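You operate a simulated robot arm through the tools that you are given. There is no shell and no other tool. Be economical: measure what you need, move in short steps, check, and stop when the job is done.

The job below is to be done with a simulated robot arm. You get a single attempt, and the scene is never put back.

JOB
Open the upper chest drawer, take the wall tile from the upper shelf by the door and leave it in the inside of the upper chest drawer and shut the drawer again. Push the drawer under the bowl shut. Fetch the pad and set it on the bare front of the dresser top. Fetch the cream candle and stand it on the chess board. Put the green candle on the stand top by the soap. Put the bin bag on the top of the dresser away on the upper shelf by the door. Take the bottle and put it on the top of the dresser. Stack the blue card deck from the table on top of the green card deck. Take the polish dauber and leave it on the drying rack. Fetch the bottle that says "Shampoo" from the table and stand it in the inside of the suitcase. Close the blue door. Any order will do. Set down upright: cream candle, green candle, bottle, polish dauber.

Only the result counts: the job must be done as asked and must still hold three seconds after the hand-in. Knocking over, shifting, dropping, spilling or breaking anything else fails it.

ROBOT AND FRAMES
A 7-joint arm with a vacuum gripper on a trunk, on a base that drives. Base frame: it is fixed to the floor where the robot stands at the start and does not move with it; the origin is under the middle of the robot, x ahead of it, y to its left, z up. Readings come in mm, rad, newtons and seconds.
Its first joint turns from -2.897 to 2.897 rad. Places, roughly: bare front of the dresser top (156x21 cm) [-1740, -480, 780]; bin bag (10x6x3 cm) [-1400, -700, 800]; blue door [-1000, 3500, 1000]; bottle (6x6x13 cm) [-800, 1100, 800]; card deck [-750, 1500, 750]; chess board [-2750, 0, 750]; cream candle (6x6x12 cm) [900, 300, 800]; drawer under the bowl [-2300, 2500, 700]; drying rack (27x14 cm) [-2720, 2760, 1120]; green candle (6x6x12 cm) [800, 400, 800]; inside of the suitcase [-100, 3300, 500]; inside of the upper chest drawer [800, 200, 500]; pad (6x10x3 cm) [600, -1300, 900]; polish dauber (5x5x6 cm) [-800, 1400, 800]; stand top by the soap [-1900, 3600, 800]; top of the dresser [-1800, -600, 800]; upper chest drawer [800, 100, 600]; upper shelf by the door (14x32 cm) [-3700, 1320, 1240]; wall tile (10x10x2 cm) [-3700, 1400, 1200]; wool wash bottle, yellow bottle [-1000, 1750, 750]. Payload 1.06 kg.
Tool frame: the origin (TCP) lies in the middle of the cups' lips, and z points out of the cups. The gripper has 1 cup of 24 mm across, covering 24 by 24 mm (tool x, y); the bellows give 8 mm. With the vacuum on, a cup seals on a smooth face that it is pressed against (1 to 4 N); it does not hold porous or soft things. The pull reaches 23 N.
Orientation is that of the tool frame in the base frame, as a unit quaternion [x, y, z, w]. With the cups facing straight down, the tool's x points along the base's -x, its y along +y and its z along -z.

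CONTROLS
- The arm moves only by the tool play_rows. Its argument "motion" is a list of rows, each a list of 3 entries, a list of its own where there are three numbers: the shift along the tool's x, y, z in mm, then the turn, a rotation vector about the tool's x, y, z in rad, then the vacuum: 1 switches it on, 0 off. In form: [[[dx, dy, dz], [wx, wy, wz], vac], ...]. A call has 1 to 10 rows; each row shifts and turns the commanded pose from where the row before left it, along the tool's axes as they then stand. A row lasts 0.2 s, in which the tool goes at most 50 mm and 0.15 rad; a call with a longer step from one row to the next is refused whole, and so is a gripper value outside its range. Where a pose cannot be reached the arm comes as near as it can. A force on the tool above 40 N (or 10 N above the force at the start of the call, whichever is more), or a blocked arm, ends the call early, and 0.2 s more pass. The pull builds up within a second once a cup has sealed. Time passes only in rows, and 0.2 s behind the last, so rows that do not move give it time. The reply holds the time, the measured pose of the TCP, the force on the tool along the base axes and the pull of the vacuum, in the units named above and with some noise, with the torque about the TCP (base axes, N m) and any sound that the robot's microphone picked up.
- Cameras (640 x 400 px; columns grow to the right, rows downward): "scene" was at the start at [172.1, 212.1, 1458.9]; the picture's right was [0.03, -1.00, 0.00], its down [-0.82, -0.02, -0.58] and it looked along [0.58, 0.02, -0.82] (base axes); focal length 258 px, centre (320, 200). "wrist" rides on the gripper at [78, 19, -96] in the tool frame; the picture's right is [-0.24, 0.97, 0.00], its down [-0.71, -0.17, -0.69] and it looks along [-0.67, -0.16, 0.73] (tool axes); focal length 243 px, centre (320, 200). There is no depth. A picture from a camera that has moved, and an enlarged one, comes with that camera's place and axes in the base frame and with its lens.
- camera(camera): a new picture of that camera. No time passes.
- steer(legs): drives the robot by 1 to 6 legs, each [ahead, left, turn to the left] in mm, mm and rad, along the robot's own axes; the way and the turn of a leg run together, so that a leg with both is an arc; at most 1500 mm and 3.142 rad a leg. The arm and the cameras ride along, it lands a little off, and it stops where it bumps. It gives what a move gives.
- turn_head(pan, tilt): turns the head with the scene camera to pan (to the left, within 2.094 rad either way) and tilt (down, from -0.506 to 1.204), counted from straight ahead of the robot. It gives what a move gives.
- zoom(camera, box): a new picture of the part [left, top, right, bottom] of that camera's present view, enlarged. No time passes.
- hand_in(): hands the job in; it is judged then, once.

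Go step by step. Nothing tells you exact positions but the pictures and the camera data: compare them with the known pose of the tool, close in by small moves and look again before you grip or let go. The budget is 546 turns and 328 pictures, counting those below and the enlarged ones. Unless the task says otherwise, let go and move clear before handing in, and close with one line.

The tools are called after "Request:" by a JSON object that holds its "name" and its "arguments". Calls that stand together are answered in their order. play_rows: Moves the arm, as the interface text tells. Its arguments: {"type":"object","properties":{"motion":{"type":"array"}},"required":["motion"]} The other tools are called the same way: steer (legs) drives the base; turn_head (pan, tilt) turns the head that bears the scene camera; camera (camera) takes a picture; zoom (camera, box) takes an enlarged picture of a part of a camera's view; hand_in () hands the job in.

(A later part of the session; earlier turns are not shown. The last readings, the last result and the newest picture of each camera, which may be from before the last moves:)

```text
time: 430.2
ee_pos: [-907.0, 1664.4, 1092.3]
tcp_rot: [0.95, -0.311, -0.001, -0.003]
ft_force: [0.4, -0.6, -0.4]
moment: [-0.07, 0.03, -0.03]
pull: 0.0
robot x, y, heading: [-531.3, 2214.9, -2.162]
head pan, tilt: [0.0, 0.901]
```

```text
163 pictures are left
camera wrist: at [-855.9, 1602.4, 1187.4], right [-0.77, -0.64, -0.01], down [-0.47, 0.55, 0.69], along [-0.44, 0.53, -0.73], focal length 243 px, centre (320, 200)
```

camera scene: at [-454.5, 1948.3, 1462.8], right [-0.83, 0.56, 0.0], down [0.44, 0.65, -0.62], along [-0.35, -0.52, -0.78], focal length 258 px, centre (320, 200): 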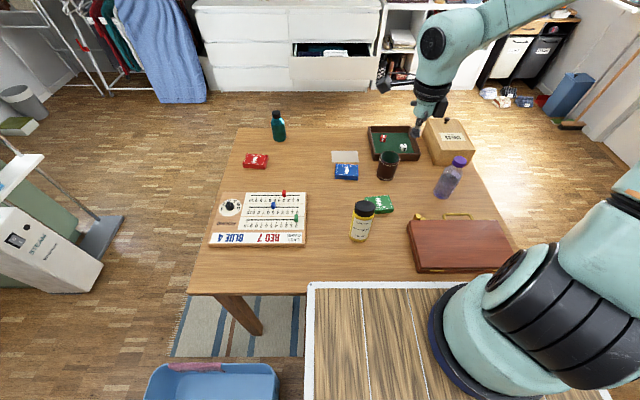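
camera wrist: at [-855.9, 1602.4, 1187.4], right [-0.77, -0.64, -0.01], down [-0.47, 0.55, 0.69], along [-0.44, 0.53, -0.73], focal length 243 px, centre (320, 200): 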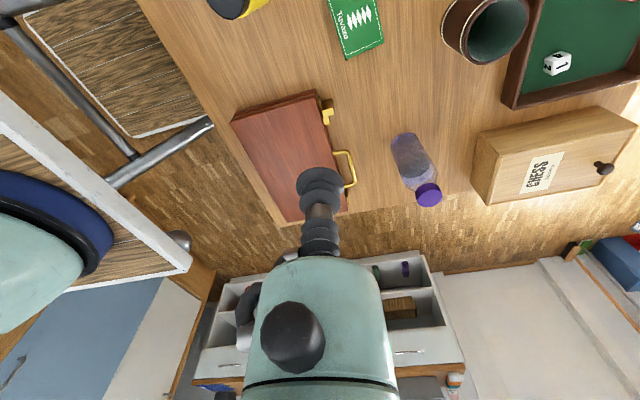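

Request:
{"name": "play_rows", "arguments": {"motion": [[[30, -28, 0], [0, 0, 0], 0], [[30, -28, 0], [0, 0, 0], 0], [[22, -21, 0], [0, 0, 0], 0], [[0, 0, 45], [0, 0, 0], 0], [[0, 0, 45], [0, 0, 0], 0], [[0, 0, 30], [0, 0, 0], 0], [[0, 0, 0], [0, 0, 0], 0]]}}

Request:
{"name": "camera", "arguments": {"camera": "wrist"}}

Request:
{"name": "zoom", "arguments": {"camera": "scene", "box": [300, 130, 460, 250]}}

```text
time: 431.8
ee_pos: [-797.2, 1678.0, 971.0]
tcp_rot: [0.95, -0.311, -0.001, -0.004]
ft_force: [-0.2, -0.6, -0.5]
moment: [0.0, 0.01, -0.01]
pull: 0.2
robot x, y, heading: [-530.8, 2209.8, -2.16]
head pan, tilt: [0.0, 0.901]
```

```text
162 pictures are left
camera wrist: at [-744.7, 1615.7, 1067.0], right [-0.77, -0.64, -0.01], down [-0.47, 0.55, 0.69], along [-0.44, 0.53, -0.73], focal length 243 px, centre (320, 200)
```

wrist: 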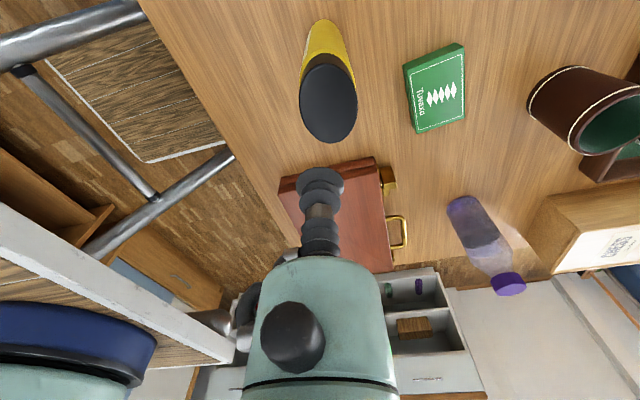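

```text
3.33 times, centred on (380, 190) of scene
camera zoom: at [-454.5, 1948.4, 1462.8], right [-0.83, 0.56, 0.0], down [0.44, 0.65, -0.62], along [-0.35, -0.52, -0.78], focal length 860 px, centre (120, 233)
```

zoom: 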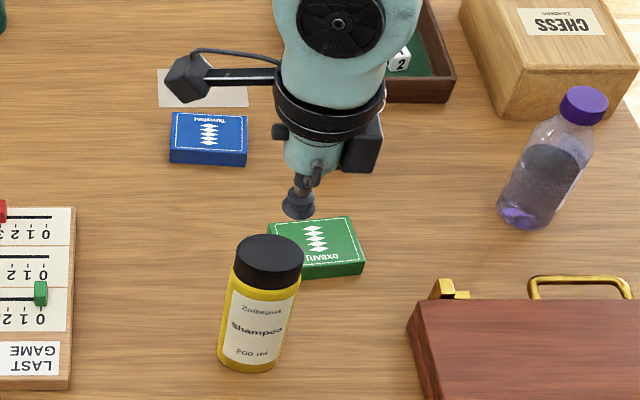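

Request:
{"name": "play_rows", "arguments": {"motion": [[[18, 9, 0], [0, 0, 0], 0], [[0, 0, 35], [0, 0, 0], 1], [[0, 0, 10], [0, 0, 0], 1], [[0, 0, 5], [0, 0, 0], 1], [[0, 0, 0], [0, 0, 0], 1]]}}

Request:
{"name": "zoom", "arguments": {"camera": "wrist", "box": [220, 80, 440, 220]}}

```text
time: 433.0
ee_pos: [-786.8, 1662.1, 923.4]
tcp_rot: [0.95, -0.312, 0.0, -0.004]
ft_force: [0.0, 0.6, 0.1]
moment: [-0.02, -0.01, -0.02]
pull: 0.1
robot x, y, heading: [-530.1, 2210.4, -2.163]
head pan, tilt: [0.0, 0.901]
```

```text
2.86 times, centred on (330, 150) of wrist
camera zoom: at [-734.1, 1598.8, 1017.5], right [-0.77, -0.64, -0.01], down [-0.47, 0.55, 0.69], along [-0.44, 0.53, -0.73], focal length 693 px, centre (291, 343)
```

zoom: 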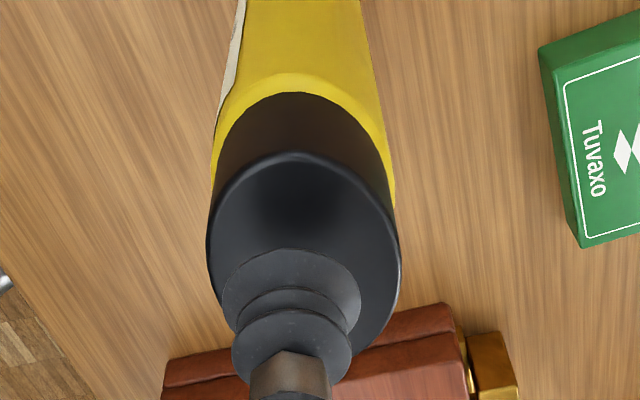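

Request:
{"name": "play_rows", "arguments": {"motion": [[[2, 3, 5], [0, 0, 0], 1], [[0, 0, 4], [0, 0, 0], 1], [[0, 0, 3], [0, 0, 0], 1], [[0, 0, 3], [0, 0, 0], 1], [[0, 0, 0], [0, 0, 0], 1], [[0, 0, 0], [0, 0, 0], 1]]}}

```text
time: 434.4
ee_pos: [-787.5, 1657.8, 908.2]
tcp_rot: [0.95, -0.311, -0.001, -0.004]
ft_force: [-0.2, 0.1, 0.5]
moment: [0.0, -0.02, -0.02]
pull: 23.2
robot x, y, heading: [-529.0, 2212.0, -2.16]
head pan, tilt: [0.0, 0.901]
```

Shampoo sealed. Lift and carry it to the suitcase.

Request:
{"name": "play_rows", "arguments": {"motion": [[[0, 0, -20], [0, 0, 0], 1], [[0, 0, -40], [0, 0, 0], 1], [[0, 0, -45], [0, 0, 0], 1], [[0, 0, -45], [0, 0, 0], 1], [[0, 0, -45], [0, 0, 0], 1], [[0, 0, 0], [0, 0, 0], 1]]}}

Request:
{"name": "steer", "arguments": {"legs": [[-200, 0, 0], [0, 0, 1.57], [0, 0, 1.58]]}}

Request:
{"name": "turn_head", "arguments": {"pan": 0.2, "tilt": 0.7}}

Request:
{"name": "camera", "arguments": {"camera": "scene"}}

```text
time: 435.8
ee_pos: [-785.5, 1657.1, 1103.6]
tcp_rot: [0.95, -0.311, -0.001, -0.004]
ft_force: [0.3, 0.5, -2.0]
moment: [0.02, -0.03, -0.02]
pull: 22.8
robot x, y, heading: [-529.7, 2213.9, -2.164]
head pan, tilt: [0.0, 0.901]
```

```text
time: 438.9
ee_pos: [-422.1, 1766.4, 1102.6]
tcp_rot: [0.995, -0.103, -0.001, -0.003]
ft_force: [0.4, 0.3, -2.5]
moment: [-0.02, -0.02, -0.04]
pull: 23.3
robot x, y, heading: [-418.7, 2375.1, -1.742]
head pan, tilt: [0.0, 0.901]
stopped in leg 2: the robot was blocked; the commanded pose is now the measured one
```

```text
time: 439.6
ee_pos: [-422.7, 1765.3, 1102.3]
tcp_rot: [0.995, -0.104, -0.001, -0.004]
ft_force: [-0.2, -0.3, -2.8]
moment: [-0.03, -0.04, 0.04]
pull: 22.7
robot x, y, heading: [-417.8, 2379.6, -1.737]
head pan, tilt: [0.201, 0.7]
```

```text
159 pictures are left
camera scene: at [-225.5, 2158.8, 1478.9], right [-1.0, -0.03, 0.0], down [-0.02, 0.64, -0.76], along [0.03, -0.76, -0.64], focal length 258 px, centre (320, 200)
```

scene: 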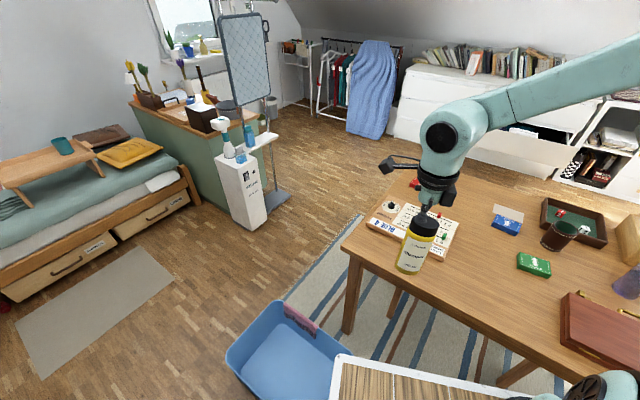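

Bumped the laundry basket corner; turning back the other way.

Request:
{"name": "steer", "arguments": {"legs": [[0, 0, -0.42], [0, -300, 0], [0, 0, -1.57], [0, 0, -1.57]]}}

Request:
{"name": "camera", "arguments": {"camera": "scene"}}

Request:
{"name": "turn_head", "arguments": {"pan": -0.1, "tilt": 0.8}}

Request:
{"name": "camera", "arguments": {"camera": "scene"}}

```text
time: 450.5
ee_pos: [-424.6, 3101.3, 1102.7]
tcp_rot: [0.303, 0.953, -0.004, 0.001]
ft_force: [0.5, 0.3, -3.6]
moment: [0.0, 0.04, -0.01]
pull: 22.9
robot x, y, heading: [-668.9, 2540.5, 0.998]
head pan, tilt: [0.201, 0.7]
```

```text
158 pictures are left
camera scene: at [-761.1, 2819.7, 1479.0], right [0.93, -0.36, 0.0], down [-0.23, -0.6, -0.76], along [0.28, 0.71, -0.64], focal length 258 px, centre (320, 200)
```

scene: 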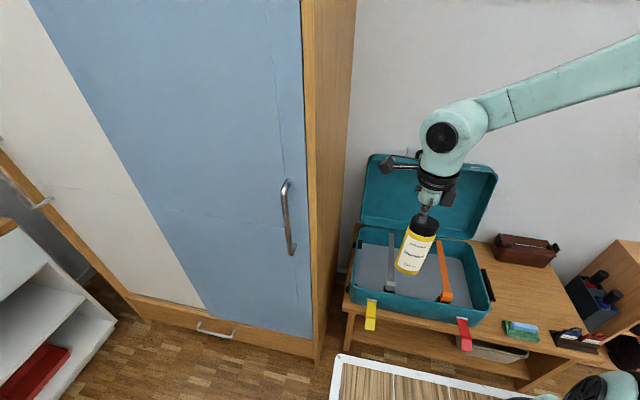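

```text
time: 451.3
ee_pos: [-423.6, 3101.5, 1102.0]
tcp_rot: [0.303, 0.953, -0.004, 0.0]
ft_force: [0.1, 0.1, -2.3]
moment: [-0.01, 0.02, 0.02]
pull: 22.5
robot x, y, heading: [-673.1, 2541.4, 0.999]
head pan, tilt: [-0.099, 0.799]
```

```text
157 pictures are left
camera scene: at [-741.8, 2803.7, 1470.8], right [0.78, -0.62, 0.0], down [-0.45, -0.56, -0.7], along [0.43, 0.55, -0.72], focal length 258 px, centre (320, 200)
```

scene: 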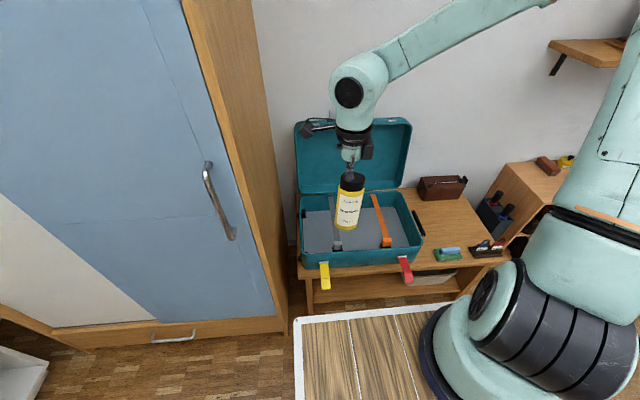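

Suitcase interior has clear space between the two straps. Drive closer and check.

Request:
{"name": "steer", "arguments": {"legs": [[215, 0, 0]]}}

Request:
{"name": "turn_head", "arguments": {"pan": 0.0, "tilt": 0.9}}

Request:
{"name": "camera", "arguments": {"camera": "scene"}}

Request:
{"name": "camera", "arguments": {"camera": "wrist"}}

```text
time: 453.0
ee_pos: [-304.7, 3281.3, 1102.4]
tcp_rot: [0.305, 0.953, -0.004, 0.001]
ft_force: [-0.6, -0.6, -2.4]
moment: [0.01, 0.03, 0.0]
pull: 23.2
robot x, y, heading: [-552.1, 2718.3, 0.994]
head pan, tilt: [-0.099, 0.799]
```

```text
time: 453.7
ee_pos: [-306.0, 3280.2, 1103.4]
tcp_rot: [0.304, 0.953, -0.003, 0.0]
ft_force: [0.1, 0.0, -2.9]
moment: [0.02, 0.05, -0.02]
pull: 22.9
robot x, y, heading: [-553.4, 2720.5, 0.997]
head pan, tilt: [0.0, 0.901]
```

```text
156 pictures are left
camera scene: at [-633.7, 2984.4, 1462.8], right [0.84, -0.55, 0.0], down [-0.43, -0.66, -0.62], along [0.34, 0.52, -0.78], focal length 258 px, centre (320, 200)
```

scene: 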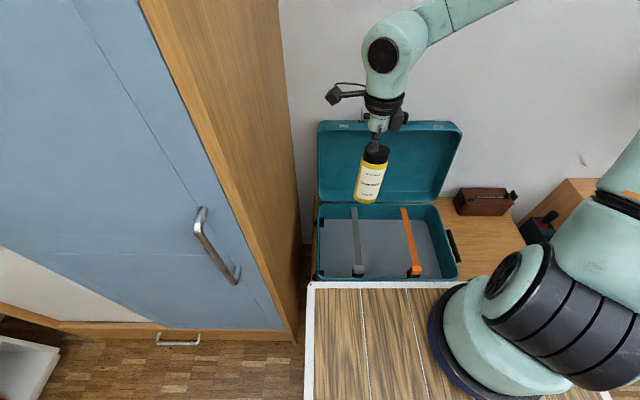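

```text
155 pictures are left
camera wrist: at [-357.5, 3342.0, 1197.8], right [0.76, 0.66, -0.01], down [0.48, -0.55, 0.69], along [0.45, -0.52, -0.73], focal length 243 px, centre (320, 200)
```

wrist: 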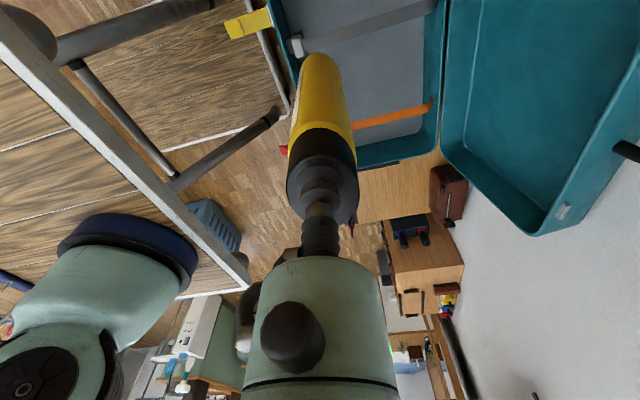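

Request:
{"name": "play_rows", "arguments": {"motion": [[[-37, 27, 0], [0, 0, 0], 1], [[-37, 27, 0], [0, 0, 0], 1], [[-37, 27, 0], [0, 0, 0], 1], [[-37, 27, 0], [0, 0, 0], 1], [[0, 0, 48], [0, 0, 0], 1], [[0, 0, 48], [0, 0, 0], 1], [[0, 0, 48], [0, 0, 0], 1], [[0, 0, 48], [0, 0, 0], 1], [[0, 0, 48], [0, 0, 0], 1], [[0, 0, 0], [0, 0, 0], 1]]}}

Request:
{"name": "camera", "arguments": {"camera": "scene"}}

Request:
{"name": "camera", "arguments": {"camera": "wrist"}}

```text
time: 455.9
ee_pos: [-123.2, 3281.4, 862.6]
tcp_rot: [0.304, 0.953, -0.004, 0.0]
ft_force: [0.4, 0.3, -1.4]
moment: [0.05, 0.05, 0.01]
pull: 23.1
robot x, y, heading: [-550.9, 2723.0, 0.993]
head pan, tilt: [0.0, 0.901]
```

```text
154 pictures are left
camera scene: at [-633.7, 2984.4, 1462.8], right [0.84, -0.54, 0.0], down [-0.43, -0.66, -0.62], along [0.34, 0.52, -0.78], focal length 258 px, centre (320, 200)
```

scene: 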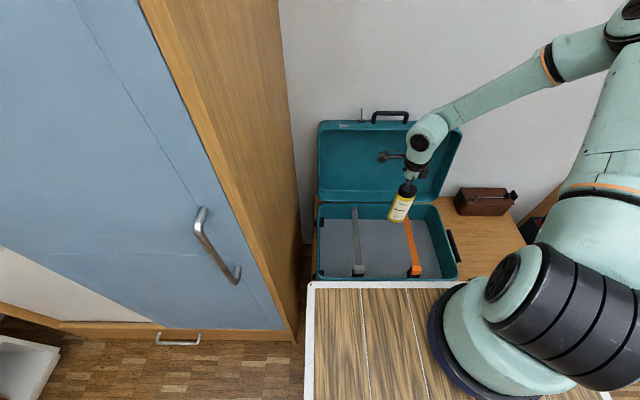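

```text
153 pictures are left
camera wrist: at [-175.0, 3342.0, 956.4], right [0.76, 0.66, -0.01], down [0.48, -0.55, 0.69], along [0.45, -0.52, -0.73], focal length 243 px, centre (320, 200)
```

wrist: 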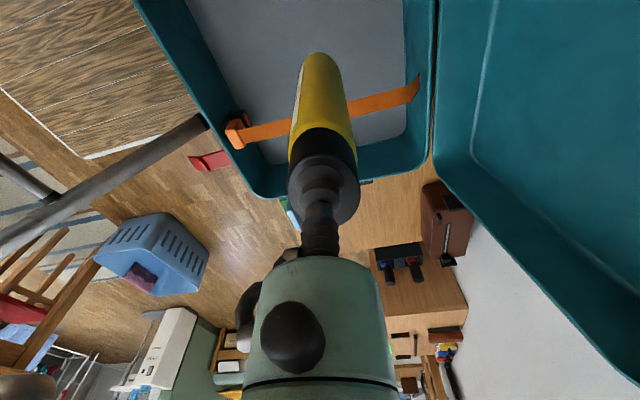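

Request:
{"name": "play_rows", "arguments": {"motion": [[[0, 0, 45], [0, 0, 0], 1], [[0, 0, 45], [0, 0, 0], 1], [[0, 0, 20], [0, 0, 0], 1], [[0, 0, 0], [0, 0, 0], 1]]}}

Request:
{"name": "zoom", "arguments": {"camera": "scene", "box": [300, 140, 500, 290]}}

Request:
{"name": "camera", "arguments": {"camera": "wrist"}}

```text
time: 456.9
ee_pos: [-124.3, 3279.8, 751.9]
tcp_rot: [0.305, 0.952, -0.004, 0.0]
ft_force: [-0.1, -0.3, -2.5]
moment: [0.0, 0.03, -0.05]
pull: 23.0
robot x, y, heading: [-553.1, 2723.5, 0.995]
head pan, tilt: [0.0, 0.901]
```

```text
2.67 times, centred on (400, 215) of scene
camera zoom: at [-633.7, 2984.4, 1462.8], right [0.84, -0.54, 0.0], down [-0.43, -0.66, -0.62], along [0.34, 0.52, -0.78], focal length 688 px, centre (107, 160)
```

zoom: 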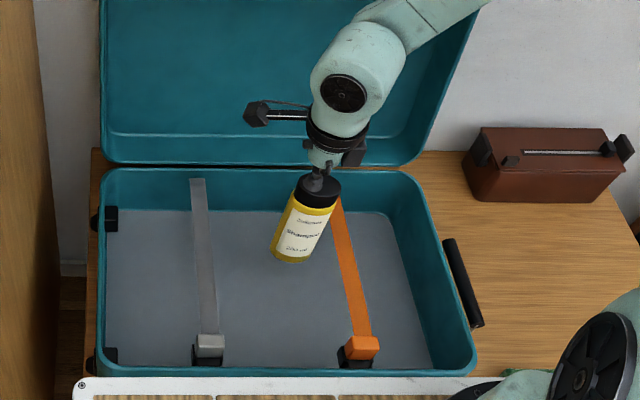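

```text
151 pictures are left
camera wrist: at [-175.9, 3341.8, 846.8], right [0.76, 0.66, -0.01], down [0.48, -0.55, 0.69], along [0.45, -0.52, -0.73], focal length 243 px, centre (320, 200)
```

wrist: 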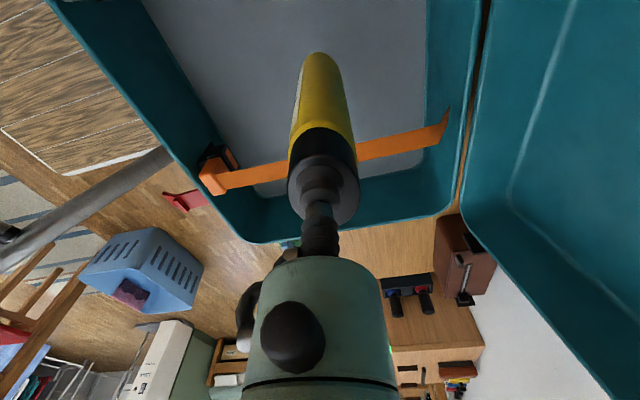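

Request:
{"name": "play_rows", "arguments": {"motion": [[[0, 0, 15], [0, 0, 0], 1], [[0, 0, 10], [0, 0, 0], 1], [[0, 0, 8], [0, 0, 0], 1], [[0, 0, 0], [0, 0, 0], 1]]}}

Request:
{"name": "zoom", "arguments": {"camera": "scene", "box": [300, 140, 500, 290]}}

```text
time: 457.9
ee_pos: [-123.4, 3280.3, 718.5]
tcp_rot: [0.304, 0.953, -0.004, 0.0]
ft_force: [-0.1, 0.2, -1.9]
moment: [0.06, 0.03, 0.01]
pull: 23.2
robot x, y, heading: [-550.8, 2725.5, 0.994]
head pan, tilt: [0.0, 0.901]
```

```text
2.67 times, centred on (400, 215) of scene
camera zoom: at [-633.7, 2984.4, 1462.8], right [0.84, -0.54, 0.0], down [-0.43, -0.66, -0.62], along [0.34, 0.52, -0.78], focal length 688 px, centre (107, 160)
```

zoom: 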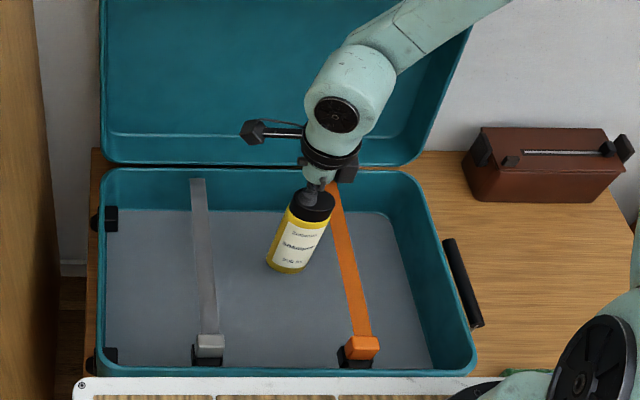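

Request:
{"name": "play_rows", "arguments": {"motion": [[[0, 0, 5], [0, 0, 0], 1], [[0, 0, 5], [0, 0, 0], 1], [[0, 0, 5], [0, 0, 0], 1], [[0, 0, 0], [0, 0, 0], 1]]}}

```text
time: 458.9
ee_pos: [-122.8, 3279.7, 704.9]
tcp_rot: [0.305, 0.952, -0.004, 0.0]
ft_force: [0.8, -0.2, -3.1]
moment: [0.04, 0.03, 0.04]
pull: 22.4
robot x, y, heading: [-550.4, 2726.0, 1.0]
head pan, tilt: [0.0, 0.901]
```

Request:
{"name": "play_rows", "arguments": {"motion": [[[0, 0, 5], [0, 0, 0], 1], [[0, 0, 5], [0, 0, 0], 1], [[0, 0, 4], [0, 0, 0], 1], [[0, 0, 0], [0, 0, 0], 1]]}}

Request:
{"name": "zoom", "arguments": {"camera": "scene", "box": [300, 140, 500, 290]}}

```text
time: 459.9
ee_pos: [-123.1, 3279.4, 689.3]
tcp_rot: [0.305, 0.952, -0.004, 0.001]
ft_force: [0.2, 0.2, -3.0]
moment: [0.0, 0.04, -0.02]
pull: 22.7
robot x, y, heading: [-555.4, 2724.0, 0.998]
head pan, tilt: [0.0, 0.901]
```

```text
2.67 times, centred on (400, 215) of scene
camera zoom: at [-633.7, 2984.4, 1462.8], right [0.84, -0.54, 0.0], down [-0.43, -0.66, -0.62], along [0.34, 0.52, -0.78], focal length 688 px, centre (107, 160)
```

zoom: 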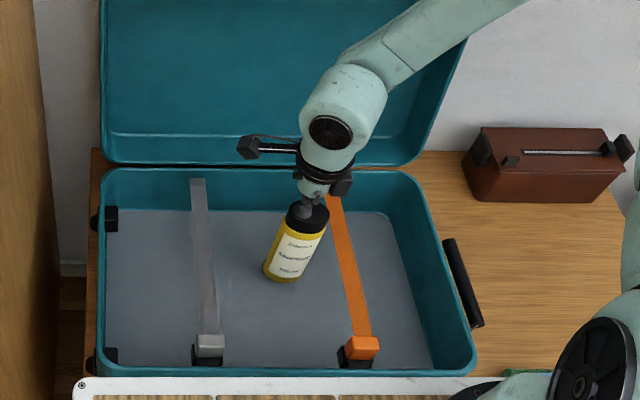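

Request:
{"name": "play_rows", "arguments": {"motion": [[[0, 0, 5], [0, 0, 0], 1], [[0, 0, 5], [0, 0, 0], 1], [[0, 0, 4], [0, 0, 0], 1], [[0, 0, 0], [0, 0, 0], 1]]}}

```text
time: 460.9
ee_pos: [-123.4, 3279.1, 676.6]
tcp_rot: [0.305, 0.952, -0.004, 0.0]
ft_force: [0.6, 0.3, -1.8]
moment: [0.04, 0.04, -0.01]
pull: 22.9
robot x, y, heading: [-554.8, 2724.3, 0.996]
head pan, tilt: [0.0, 0.901]
```

Request:
{"name": "play_rows", "arguments": {"motion": [[[0, 0, 5], [0, 0, 0], 1], [[0, 0, 4], [0, 0, 0], 1], [[0, 0, 3], [0, 0, 0], 1], [[0, 0, 0], [0, 0, 0], 1]]}}

```text
time: 461.9
ee_pos: [-122.6, 3279.0, 663.8]
tcp_rot: [0.305, 0.952, -0.003, 0.0]
ft_force: [0.4, 0.7, -2.3]
moment: [0.01, 0.02, -0.05]
pull: 22.9
robot x, y, heading: [-551.4, 2722.0, 0.995]
head pan, tilt: [0.0, 0.901]
```

Request:
{"name": "play_rows", "arguments": {"motion": [[[0, 0, 4], [0, 0, 0], 1], [[0, 0, 4], [0, 0, 0], 1], [[0, 0, 3], [0, 0, 0], 1], [[0, 0, 0], [0, 0, 0], 1]]}}

Request:
{"name": "zoom", "arguments": {"camera": "scene", "box": [300, 140, 500, 290]}}

```text
time: 462.9
ee_pos: [-122.9, 3279.8, 654.5]
tcp_rot: [0.305, 0.952, -0.004, 0.001]
ft_force: [-3.4, 2.1, 17.5]
moment: [0.07, 0.0, -0.02]
pull: 23.1
robot x, y, heading: [-552.5, 2721.9, 0.994]
head pan, tilt: [0.0, 0.901]
```

```text
2.67 times, centred on (400, 215) of scene
camera zoom: at [-634.2, 2984.0, 1462.9], right [0.84, -0.54, 0.0], down [-0.43, -0.66, -0.62], along [0.34, 0.52, -0.78], focal length 688 px, centre (107, 160)
```

zoom: 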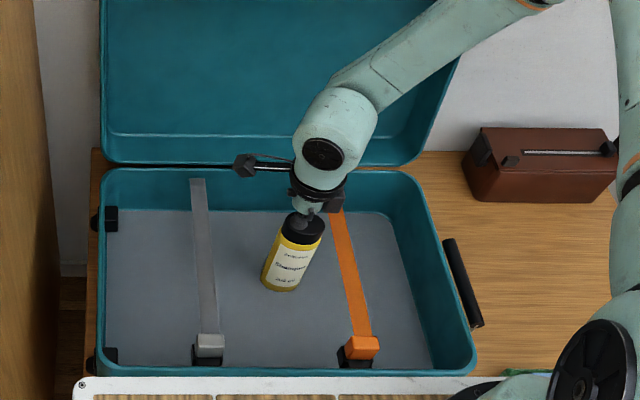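

Contact with the suitcase floor. Ease off and release.

Request:
{"name": "play_rows", "arguments": {"motion": [[[0, 0, -1.5], [0, 0, 0], 1], [[0, 0, 0], [0, 0, 0], 0], [[0, 0, 0], [0, 0, 0], 0], [[0, 0, 0], [0, 0, 0], 0], [[0, 0, 0], [0, 0, 0], 0], [[0, 0, -6], [0, 0, 0], 0], [[0, 0, -30], [0, 0, 0], 0], [[0, 0, -48], [0, 0, 0], 0], [[0, 0, -48], [0, 0, 0], 0], [[0, 0, -48], [0, 0, 0], 0]]}}

Request:
{"name": "play_rows", "arguments": {"motion": [[[0, 0, -48], [0, 0, 0], 0], [[0, 0, -48], [0, 0, 0], 0], [[0, 0, -48], [0, 0, 0], 0], [[0, 0, -48], [0, 0, 0], 0], [[0, 0, -48], [0, 0, 0], 0], [[0, 0, 0], [0, 0, 0], 0]]}}

Request:
{"name": "zoom", "arguments": {"camera": "scene", "box": [300, 140, 500, 290]}}

```text
time: 465.1
ee_pos: [-123.3, 3281.2, 835.7]
tcp_rot: [0.306, 0.952, -0.005, 0.001]
ft_force: [0.3, -0.4, 0.3]
moment: [0.02, 0.02, 0.0]
pull: 0.0
robot x, y, heading: [-549.6, 2722.5, 0.992]
head pan, tilt: [0.0, 0.901]
```

```text
time: 466.5
ee_pos: [-122.0, 3283.2, 1074.8]
tcp_rot: [0.304, 0.953, -0.003, 0.001]
ft_force: [-0.2, 0.2, -0.1]
moment: [0.04, -0.01, -0.01]
pull: 0.0
robot x, y, heading: [-556.3, 2722.9, 0.994]
head pan, tilt: [0.0, 0.901]
```

```text
2.67 times, centred on (400, 215) of scene
camera zoom: at [-633.7, 2984.5, 1462.8], right [0.84, -0.54, 0.0], down [-0.43, -0.66, -0.62], along [0.34, 0.52, -0.78], focal length 688 px, centre (107, 160)
```

zoom: 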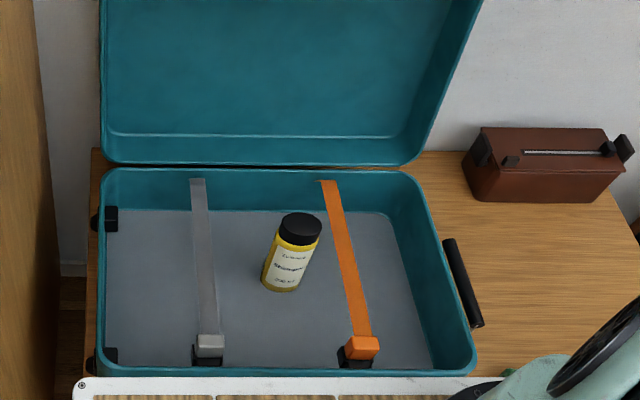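

Shampoo stands in the suitcase. Back to the table for the card decks.

Request:
{"name": "steer", "arguments": {"legs": [[-215, 0, 0], [0, 0, 1.57], [0, 0, 1.57], [215, 0, 0], [0, 290, 0]]}}

Request:
{"name": "camera", "arguments": {"camera": "scene"}}

Request:
{"name": "camera", "arguments": {"camera": "wrist"}}

```text
time: 469.6
ee_pos: [-485.7, 3225.7, 1073.0]
tcp_rot: [0.11, 0.994, -0.006, 0.01]
ft_force: [15.2, -14.4, 7.2]
moment: [1.79, 2.38, 0.86]
pull: 0.1
robot x, y, heading: [-668.2, 2543.1, 1.41]
head pan, tilt: [0.0, 0.901]
stopped in leg 2: the force on the tool passed its limit (the readings are from after the stop); the commanded pose is now the measured one
```

```text
146 pictures are left
camera scene: at [-848.1, 2748.2, 1463.1], right [0.99, -0.16, 0.0], down [-0.13, -0.77, -0.62], along [0.1, 0.61, -0.78], focal length 258 px, centre (320, 200)
```

scene: 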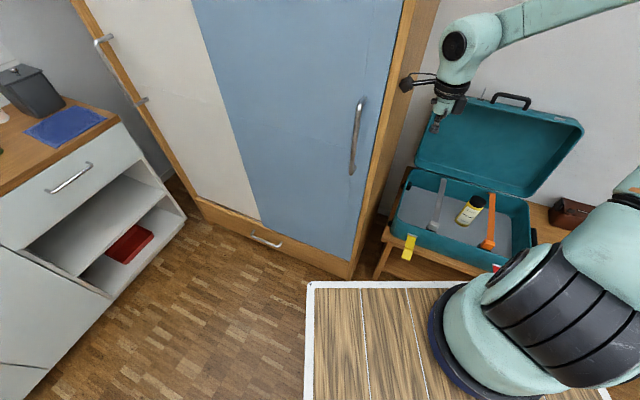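

```text
145 pictures are left
camera wrist: at [-559.2, 3261.8, 1166.6], right [0.44, 0.9, -0.01], down [0.64, -0.31, 0.7], along [0.63, -0.31, -0.71], focal length 243 px, centre (320, 200)
```

wrist: 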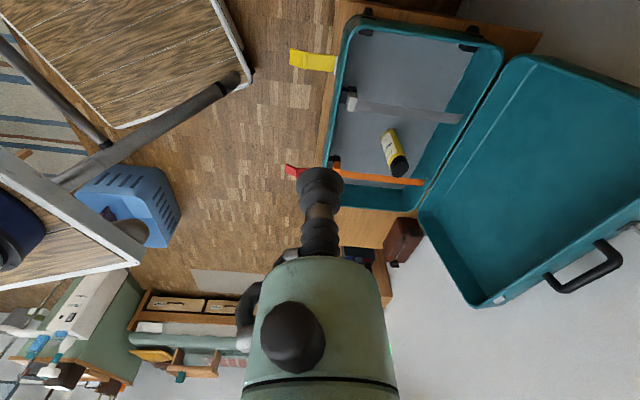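

My hand touched the wardrobe side while turning. Turn back a bit and retract the arm first.

Request:
{"name": "steer", "arguments": {"legs": [[0, 0, -0.3]]}}

Request:
{"name": "play_rows", "arguments": {"motion": [[[0, -48, 0], [0, 0, 0], 0], [[0, -48, 0], [0, 0, 0], 0], [[0, -48, 0], [0, 0, 0], 0], [[0, 0, 0], [0, 0, 0], 0]]}}

Request:
{"name": "steer", "arguments": {"legs": [[-60, 0, 0], [0, 0, 1.45], [0, 0, 1.57]]}}

```text
time: 471.0
ee_pos: [-291.6, 3141.9, 1073.8]
tcp_rot: [0.257, 0.966, -0.008, 0.008]
ft_force: [0.2, -0.1, 0.1]
moment: [-0.02, 0.01, 0.01]
pull: 0.0
robot x, y, heading: [-669.0, 2542.7, 1.107]
head pan, tilt: [0.0, 0.901]
```

```text
time: 472.0
ee_pos: [-365.0, 3015.8, 1073.9]
tcp_rot: [0.258, 0.966, -0.008, 0.009]
ft_force: [-0.7, -0.5, -0.2]
moment: [0.03, 0.0, 0.01]
pull: 0.1
robot x, y, heading: [-669.2, 2544.1, 1.108]
head pan, tilt: [0.0, 0.901]
```

```text
time: 480.4
ee_pos: [-1053.9, 2049.7, 1074.4]
tcp_rot: [0.95, -0.312, -0.008, -0.008]
ft_force: [1.1, 0.7, 0.3]
moment: [-0.01, 0.03, 0.0]
pull: 0.1
robot x, y, heading: [-699.5, 2489.8, -2.138]
head pan, tilt: [0.0, 0.901]
```

Request:
{"name": "steer", "arguments": {"legs": [[150, 0, -0.015], [0, 300, 0]]}}

Request:
{"name": "camera", "arguments": {"camera": "scene"}}

Request:
{"name": "camera", "arguments": {"camera": "wrist"}}

```text
time: 483.4
ee_pos: [-890.7, 1759.4, 1075.0]
tcp_rot: [0.948, -0.318, -0.008, -0.008]
ft_force: [-0.3, 0.4, 0.9]
moment: [-0.04, 0.01, 0.01]
pull: 0.1
robot x, y, heading: [-525.2, 2193.9, -2.164]
head pan, tilt: [0.0, 0.901]
```

```text
144 pictures are left
camera scene: at [-451.1, 1930.6, 1462.8], right [-0.83, 0.56, 0.0], down [0.44, 0.65, -0.62], along [-0.35, -0.52, -0.78], focal length 258 px, centre (320, 200)
```

scene: 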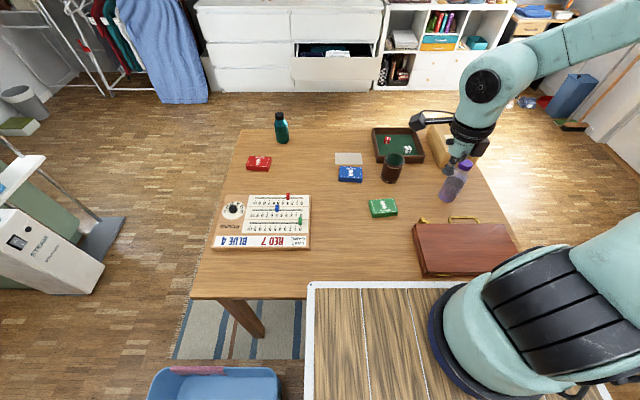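

```text
143 pictures are left
camera wrist: at [-838.0, 1695.3, 1167.8], right [-0.77, -0.63, -0.01], down [-0.45, 0.55, 0.7], along [-0.44, 0.55, -0.71], focal length 243 px, centre (320, 200)
```

wrist: 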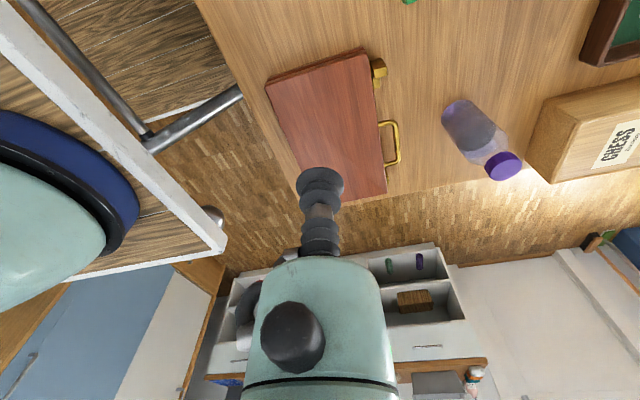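

Request:
{"name": "play_rows", "arguments": {"motion": [[[24, 42, 0], [0, 0, 0], 0], [[24, 42, 0], [0, 0, 0], 0], [[24, 42, 0], [0, 0, 0], 0], [[24, 42, 0], [0, 0, 0], 0], [[24, 42, 0], [0, 0, 0], 0], [[24, 42, 0], [0, 0, 0], 0], [[25, 40, 0], [0, 0, 0], 0], [[0, 0, 48], [0, 0, 0], 0], [[0, 0, 48], [0, 0, 0], 0], [[0, 0, 48], [0, 0, 0], 0]]}}

Request:
{"name": "camera", "arguments": {"camera": "wrist"}}

Request:
{"name": "zoom", "arguments": {"camera": "scene", "box": [290, 120, 450, 240]}}

```text
time: 485.6
ee_pos: [-933.0, 1427.9, 924.3]
tcp_rot: [0.948, -0.318, -0.008, -0.008]
ft_force: [0.8, 0.2, 0.2]
moment: [0.0, 0.03, 0.03]
pull: 0.0
robot x, y, heading: [-527.1, 2192.2, -2.161]
head pan, tilt: [0.0, 0.901]
```

```text
142 pictures are left
camera wrist: at [-880.5, 1363.7, 1017.2], right [-0.77, -0.63, 0.0], down [-0.45, 0.55, 0.7], along [-0.44, 0.54, -0.71], focal length 243 px, centre (320, 200)
```

wrist: 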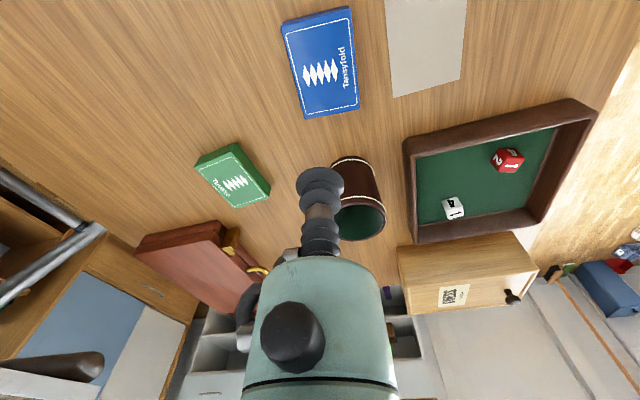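

```text
3.33 times, centred on (370, 180) of scene
camera zoom: at [-450.9, 1930.8, 1462.9], right [-0.83, 0.56, 0.0], down [0.44, 0.65, -0.62], along [-0.35, -0.52, -0.78], focal length 860 px, centre (153, 267)
```

zoom: 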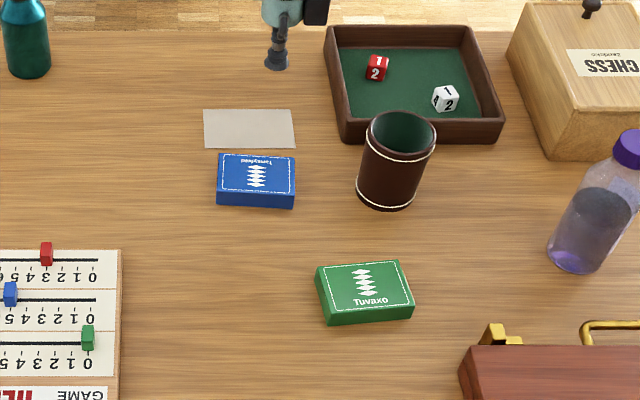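

Request:
{"name": "play_rows", "arguments": {"motion": [[[14, 5, 0], [0, 0, 0], 0], [[0, 0, 45], [0, 0, 0], 0], [[0, 0, 45], [0, 0, 0], 0], [[0, 0, 0], [0, 0, 0], 0]]}}

Request:
{"name": "camera", "arguments": {"camera": "wrist"}}

```text
time: 486.6
ee_pos: [-925.5, 1417.9, 833.6]
tcp_rot: [0.948, -0.318, -0.008, -0.007]
ft_force: [-0.7, -0.5, 0.1]
moment: [0.0, 0.02, -0.05]
pull: 0.0
robot x, y, heading: [-527.7, 2193.3, -2.162]
head pan, tilt: [0.0, 0.901]
```

```text
140 pictures are left
camera wrist: at [-874.2, 1353.3, 927.1], right [-0.77, -0.63, -0.01], down [-0.45, 0.55, 0.7], along [-0.44, 0.55, -0.71], focal length 243 px, centre (320, 200)
```

wrist: 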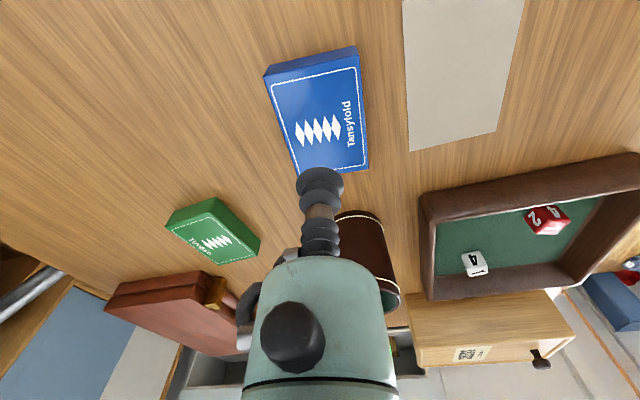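

Request:
{"name": "play_rows", "arguments": {"motion": [[[0, 0, 40], [0, 0, 0], 1], [[0, 0, 15], [0, 0, 0], 1], [[0, 0, 5], [0, 0, 0], 1], [[0, 0, 4], [0, 0, 0], 1], [[0, 0, 3], [0, 0, 0], 1], [[0, 0, 0], [0, 0, 0], 1], [[0, 0, 0], [0, 0, 0], 1]]}}

```text
time: 488.2
ee_pos: [-926.3, 1419.1, 766.2]
tcp_rot: [0.948, -0.318, -0.008, -0.009]
ft_force: [-0.2, 0.0, 0.5]
moment: [0.01, -0.05, -0.02]
pull: 22.8
robot x, y, heading: [-527.7, 2193.5, -2.163]
head pan, tilt: [0.0, 0.901]
```

Request:
{"name": "play_rows", "arguments": {"motion": [[[0, 0, -20], [0, 0, 0], 1], [[0, 0, -45], [0, 0, 0], 1], [[0, 0, -40], [0, 0, 0], 1], [[-28, -36, 0], [0, 0, 0], 1], [[-28, -36, 0], [0, 0, 0], 1], [[-28, -36, 0], [0, 0, 0], 1], [[-28, -35, 0], [0, 0, 0], 1], [[0, 0, 0], [0, 0, -0.138], 1], [[0, 0, 30], [0, 0, 0], 1], [[0, 0, 0], [0, 0, 0], 1]]}}

Request:
{"name": "camera", "arguments": {"camera": "wrist"}}

Request:
{"name": "zoom", "arguments": {"camera": "scene", "box": [290, 120, 450, 240]}}

```text
time: 490.4
ee_pos: [-929.5, 1598.5, 844.6]
tcp_rot: [0.967, -0.253, -0.008, -0.009]
ft_force: [0.3, -0.2, -1.1]
moment: [0.02, -0.03, -0.01]
pull: 22.7
robot x, y, heading: [-532.3, 2193.7, -2.16]
head pan, tilt: [0.0, 0.901]
```

```text
139 pictures are left
camera wrist: at [-869.1, 1541.6, 938.0], right [-0.68, -0.73, -0.01], down [-0.53, 0.48, 0.7], along [-0.51, 0.48, -0.71], focal length 243 px, centre (320, 200)
```

wrist: 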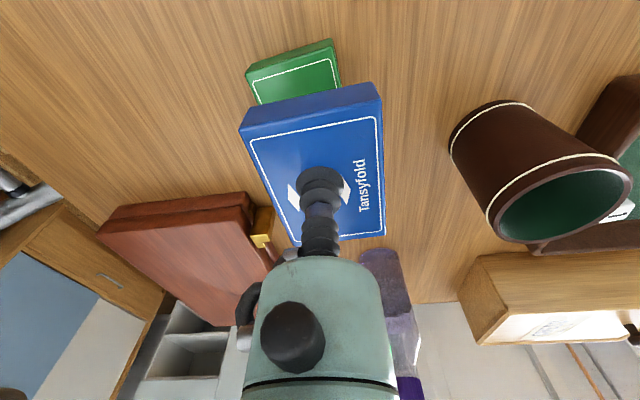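

```text
3.33 times, centred on (370, 180) of scene
camera zoom: at [-451.2, 1930.6, 1462.8], right [-0.83, 0.56, 0.0], down [0.44, 0.65, -0.62], along [-0.35, -0.52, -0.78], focal length 860 px, centre (153, 267)
```

zoom: 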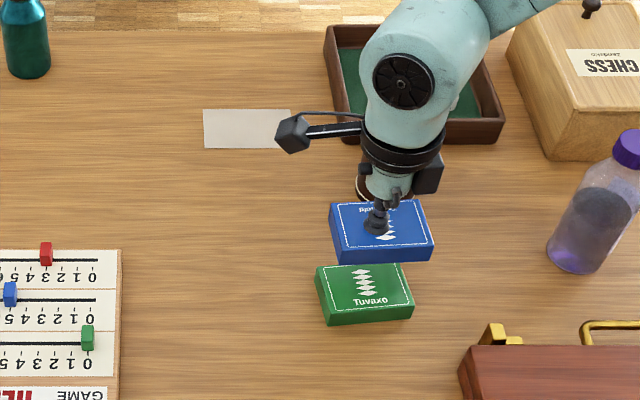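

Request:
{"name": "play_rows", "arguments": {"motion": [[[-2, -9, 0], [0, 0, 0], 1], [[0, 0, 25], [0, 0, 0], 1], [[0, 0, 12], [0, 0, 0], 1], [[0, 0, 0], [0, 0, 0], 1]]}}

Request:
{"name": "zoom", "arguments": {"camera": "wrist", "box": [200, 20, 420, 260]}}

Request:
{"name": "zoom", "arguments": {"camera": "scene", "box": [340, 160, 430, 220]}}

```text
time: 491.4
ee_pos: [-926.9, 1607.8, 807.0]
tcp_rot: [0.968, -0.252, -0.008, -0.01]
ft_force: [0.6, 0.9, -1.3]
moment: [0.0, 0.0, -0.01]
pull: 22.8
robot x, y, heading: [-530.4, 2193.1, -2.164]
head pan, tilt: [0.0, 0.901]
```

```text
1.67 times, centred on (310, 140) of wrist
camera zoom: at [-866.5, 1551.5, 901.4], right [-0.68, -0.73, -0.01], down [-0.53, 0.48, 0.7], along [-0.51, 0.48, -0.71], focal length 404 px, centre (337, 300)
```

zoom: 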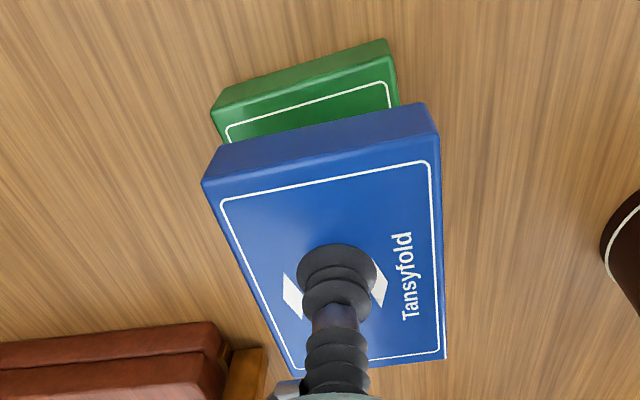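

```text
6.67 times, centred on (385, 190) of scene
camera zoom: at [-451.2, 1930.6, 1462.8], right [-0.83, 0.56, 0.0], down [0.44, 0.65, -0.62], along [-0.35, -0.52, -0.78], focal length 1719 px, centre (-113, 267)
```

zoom: 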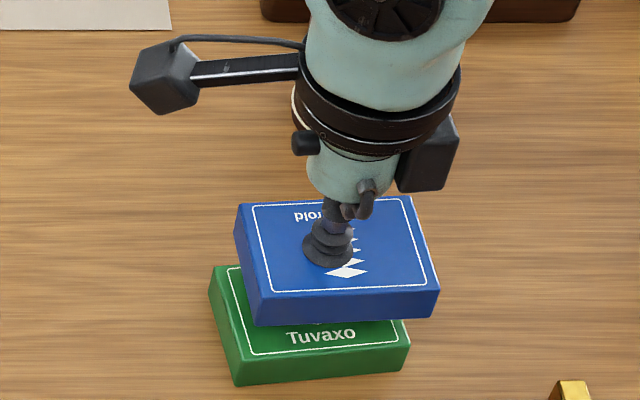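

Request:
{"name": "play_rows", "arguments": {"motion": [[[3, -5, 0], [0, 0, -0.04], 1], [[0, 0, 8], [0, 0, 0], 1], [[0, 0, 4], [0, 0, 0], 1], [[0, 0, 0], [0, 0, 0], 1]]}}

Request:
{"name": "zoom", "arguments": {"camera": "scene", "box": [340, 160, 430, 220]}}

Request:
{"name": "zoom", "arguments": {"camera": "wrist", "box": [200, 20, 420, 260]}}

```text
time: 492.4
ee_pos: [-921.8, 1611.4, 795.6]
tcp_rot: [0.972, -0.233, -0.008, -0.008]
ft_force: [-0.2, 0.5, -0.7]
moment: [0.05, -0.05, -0.01]
pull: 22.6
robot x, y, heading: [-525.7, 2196.4, -2.157]
head pan, tilt: [0.0, 0.901]
```

```text
6.67 times, centred on (385, 190) of scene
camera zoom: at [-451.2, 1930.6, 1462.8], right [-0.83, 0.56, 0.0], down [0.44, 0.65, -0.62], along [-0.35, -0.52, -0.78], focal length 1719 px, centre (-113, 267)
```

zoom: 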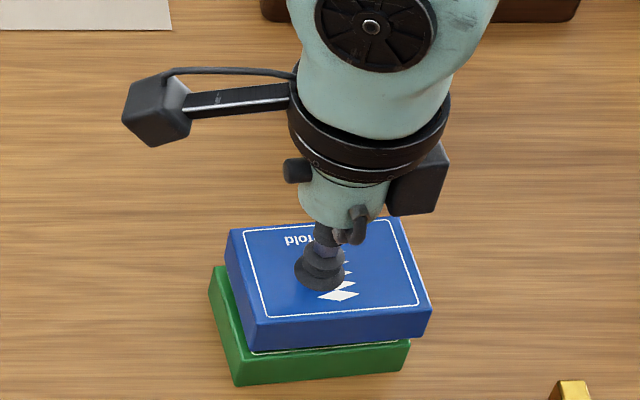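

```text
1.67 times, centred on (310, 140) of wrist
camera zoom: at [-859.1, 1556.9, 889.7], right [-0.65, -0.76, -0.01], down [-0.55, 0.46, 0.7], along [-0.53, 0.46, -0.71], focal length 404 px, centre (337, 300)
```

zoom: 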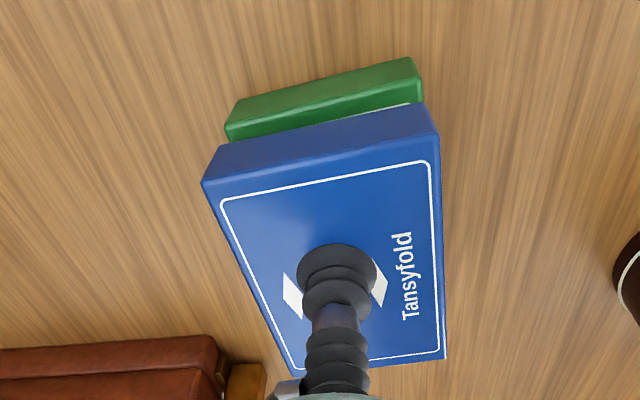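

Request:
{"name": "play_rows", "arguments": {"motion": [[[5, 0, 0], [0, 0, 0], 1], [[0, 0, 3], [0, 0, 0], 1], [[0, 0, 2], [0, 0, 0], 1], [[0, 0, 0], [0, 0, 0], 1]]}}

```text
time: 493.4
ee_pos: [-917.0, 1609.0, 791.2]
tcp_rot: [0.972, -0.233, -0.007, -0.01]
ft_force: [0.1, 0.4, -0.6]
moment: [0.03, 0.04, 0.0]
pull: 22.6
robot x, y, heading: [-525.0, 2192.1, -2.163]
head pan, tilt: [0.0, 0.901]
```

Request:
{"name": "play_rows", "arguments": {"motion": [[[0, 0, 2], [0, 0, 0], 1], [[0, 0, 1], [0, 0, 0], 1], [[0, 0, 0], [0, 0, 0], 1]]}}

```text
time: 494.2
ee_pos: [-917.6, 1610.5, 788.5]
tcp_rot: [0.973, -0.232, -0.008, -0.009]
ft_force: [-1.0, 1.1, 2.3]
moment: [-0.06, -0.01, 0.04]
pull: 22.7
robot x, y, heading: [-527.2, 2193.0, -2.162]
head pan, tilt: [0.0, 0.901]
```

Light contact. Release.

Request:
{"name": "play_rows", "arguments": {"motion": [[[0, 0, 0], [0, 0, 0], 0], [[0, 0, 0], [0, 0, 0], 0], [[0, 0, 0], [0, 0, 0], 0], [[0, 0, 0], [0, 0, 0], 0], [[0, 0, 0], [0, 0, 0], 0], [[0, 0, -5], [0, 0, 0], 0], [[0, 0, -25], [0, 0, 0], 0], [[0, 0, -45], [0, 0, 0], 0], [[0, 0, -45], [0, 0, 0], 0], [[0, 0, -45], [0, 0, 0], 0]]}}

Request:
{"name": "zoom", "arguments": {"camera": "scene", "box": [340, 160, 430, 220]}}

Request:
{"name": "camera", "arguments": {"camera": "wrist"}}

```text
time: 496.4
ee_pos: [-916.0, 1606.4, 953.4]
tcp_rot: [0.973, -0.232, -0.008, -0.01]
ft_force: [-0.1, -0.4, 0.1]
moment: [0.03, 0.02, -0.01]
pull: 0.1
robot x, y, heading: [-528.1, 2196.0, -2.149]
head pan, tilt: [0.0, 0.901]
```

```text
6.67 times, centred on (385, 190) of scene
camera zoom: at [-451.3, 1930.2, 1462.8], right [-0.83, 0.56, 0.0], down [0.44, 0.65, -0.62], along [-0.34, -0.52, -0.78], focal length 1719 px, centre (-113, 267)
```

zoom: 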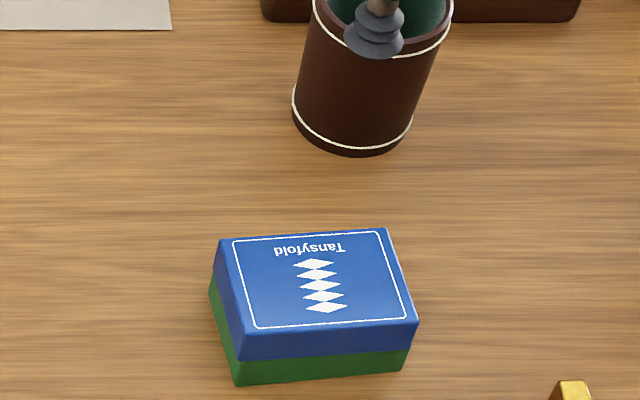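

```text
132 pictures are left
camera wrist: at [-852.9, 1551.3, 1047.0], right [-0.65, -0.76, -0.01], down [-0.55, 0.46, 0.7], along [-0.53, 0.46, -0.71], focal length 243 px, centre (320, 200)
```

wrist: 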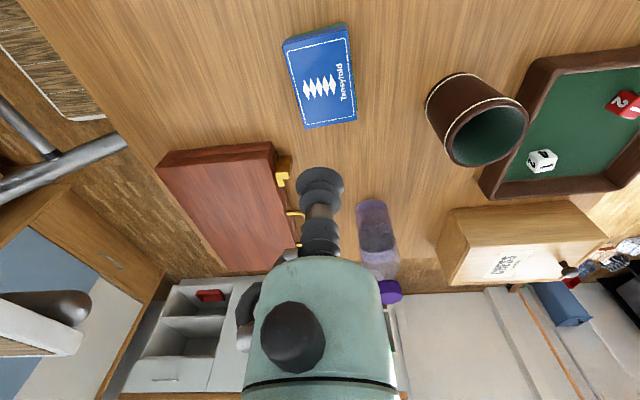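

Decks stacked neatly. Next the teal bottle at the table's near side; travelling around with the arm raised.

Request:
{"name": "play_rows", "arguments": {"motion": [[[0, 0, -45], [0, 0, 0], 0], [[0, 0, -45], [0, 0, 0], 0], [[0, -45, -20], [0, 0, 0.085], 0], [[0, -45, 0], [0, 0, 0.085], 0], [[0, 0, 0], [0, 0, 0], 0]]}}

Request:
{"name": "steer", "arguments": {"legs": [[-160, 0, 0], [0, -1000, 0], [1080, 0, 0], [1060, 0, 0], [0, 0, 1.57], [0, 0, 1.57]]}}

```text
time: 497.6
ee_pos: [-871.5, 1682.7, 1065.2]
tcp_rot: [0.949, -0.315, -0.009, -0.008]
ft_force: [-0.3, -0.2, -0.6]
moment: [0.0, 0.0, 0.02]
pull: 0.0
robot x, y, heading: [-526.1, 2192.3, -2.16]
head pan, tilt: [0.0, 0.901]
```

```text
time: 521.6
ee_pos: [-2123.9, 1625.3, 1065.1]
tcp_rot: [0.318, 0.948, -0.008, 0.008]
ft_force: [0.2, 0.2, -0.6]
moment: [0.0, -0.01, 0.0]
pull: 0.0
robot x, y, heading: [-2471.6, 1118.6, 0.976]
head pan, tilt: [0.0, 0.901]
```

Request:
{"name": "steer", "arguments": {"legs": [[0, -1390, 0.013], [290, 0, 0]]}}

Request:
{"name": "camera", "arguments": {"camera": "scene"}}

Request:
{"name": "camera", "arguments": {"camera": "wrist"}}

```text
time: 530.2
ee_pos: [-822.0, 1113.1, 1065.1]
tcp_rot: [0.305, 0.952, -0.008, 0.008]
ft_force: [0.7, -0.2, 0.6]
moment: [0.03, 0.0, 0.0]
pull: 0.0
robot x, y, heading: [-1154.5, 596.4, 0.996]
head pan, tilt: [0.0, 0.901]
```

```text
131 pictures are left
camera scene: at [-1237.6, 859.2, 1462.8], right [0.84, -0.54, 0.0], down [-0.42, -0.66, -0.62], along [0.34, 0.52, -0.78], focal length 258 px, centre (320, 200)
```

scene: 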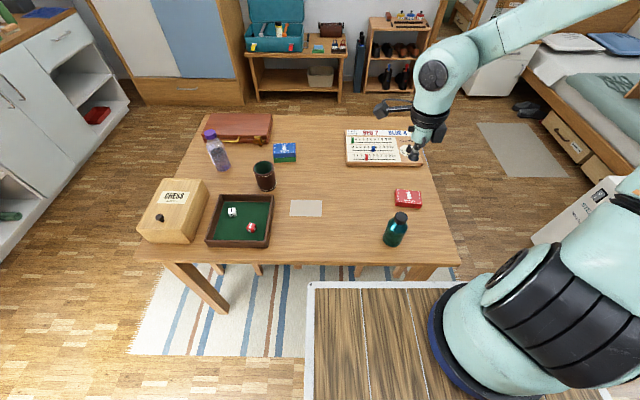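

```text
130 pictures are left
camera wrist: at [-874.4, 1176.2, 1158.7], right [0.76, 0.65, -0.01], down [0.47, -0.54, 0.7], along [0.46, -0.53, -0.71], focal length 243 px, centre (320, 200)
```

wrist: 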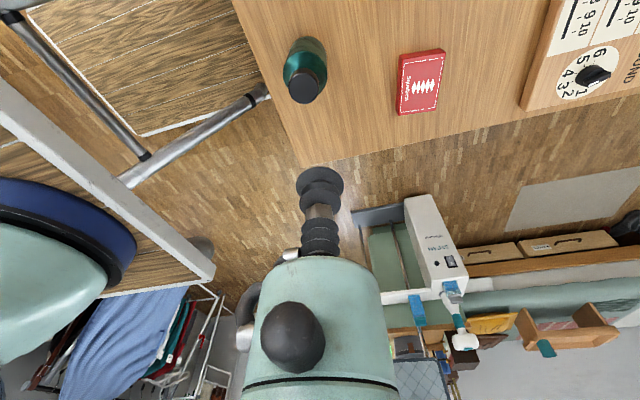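

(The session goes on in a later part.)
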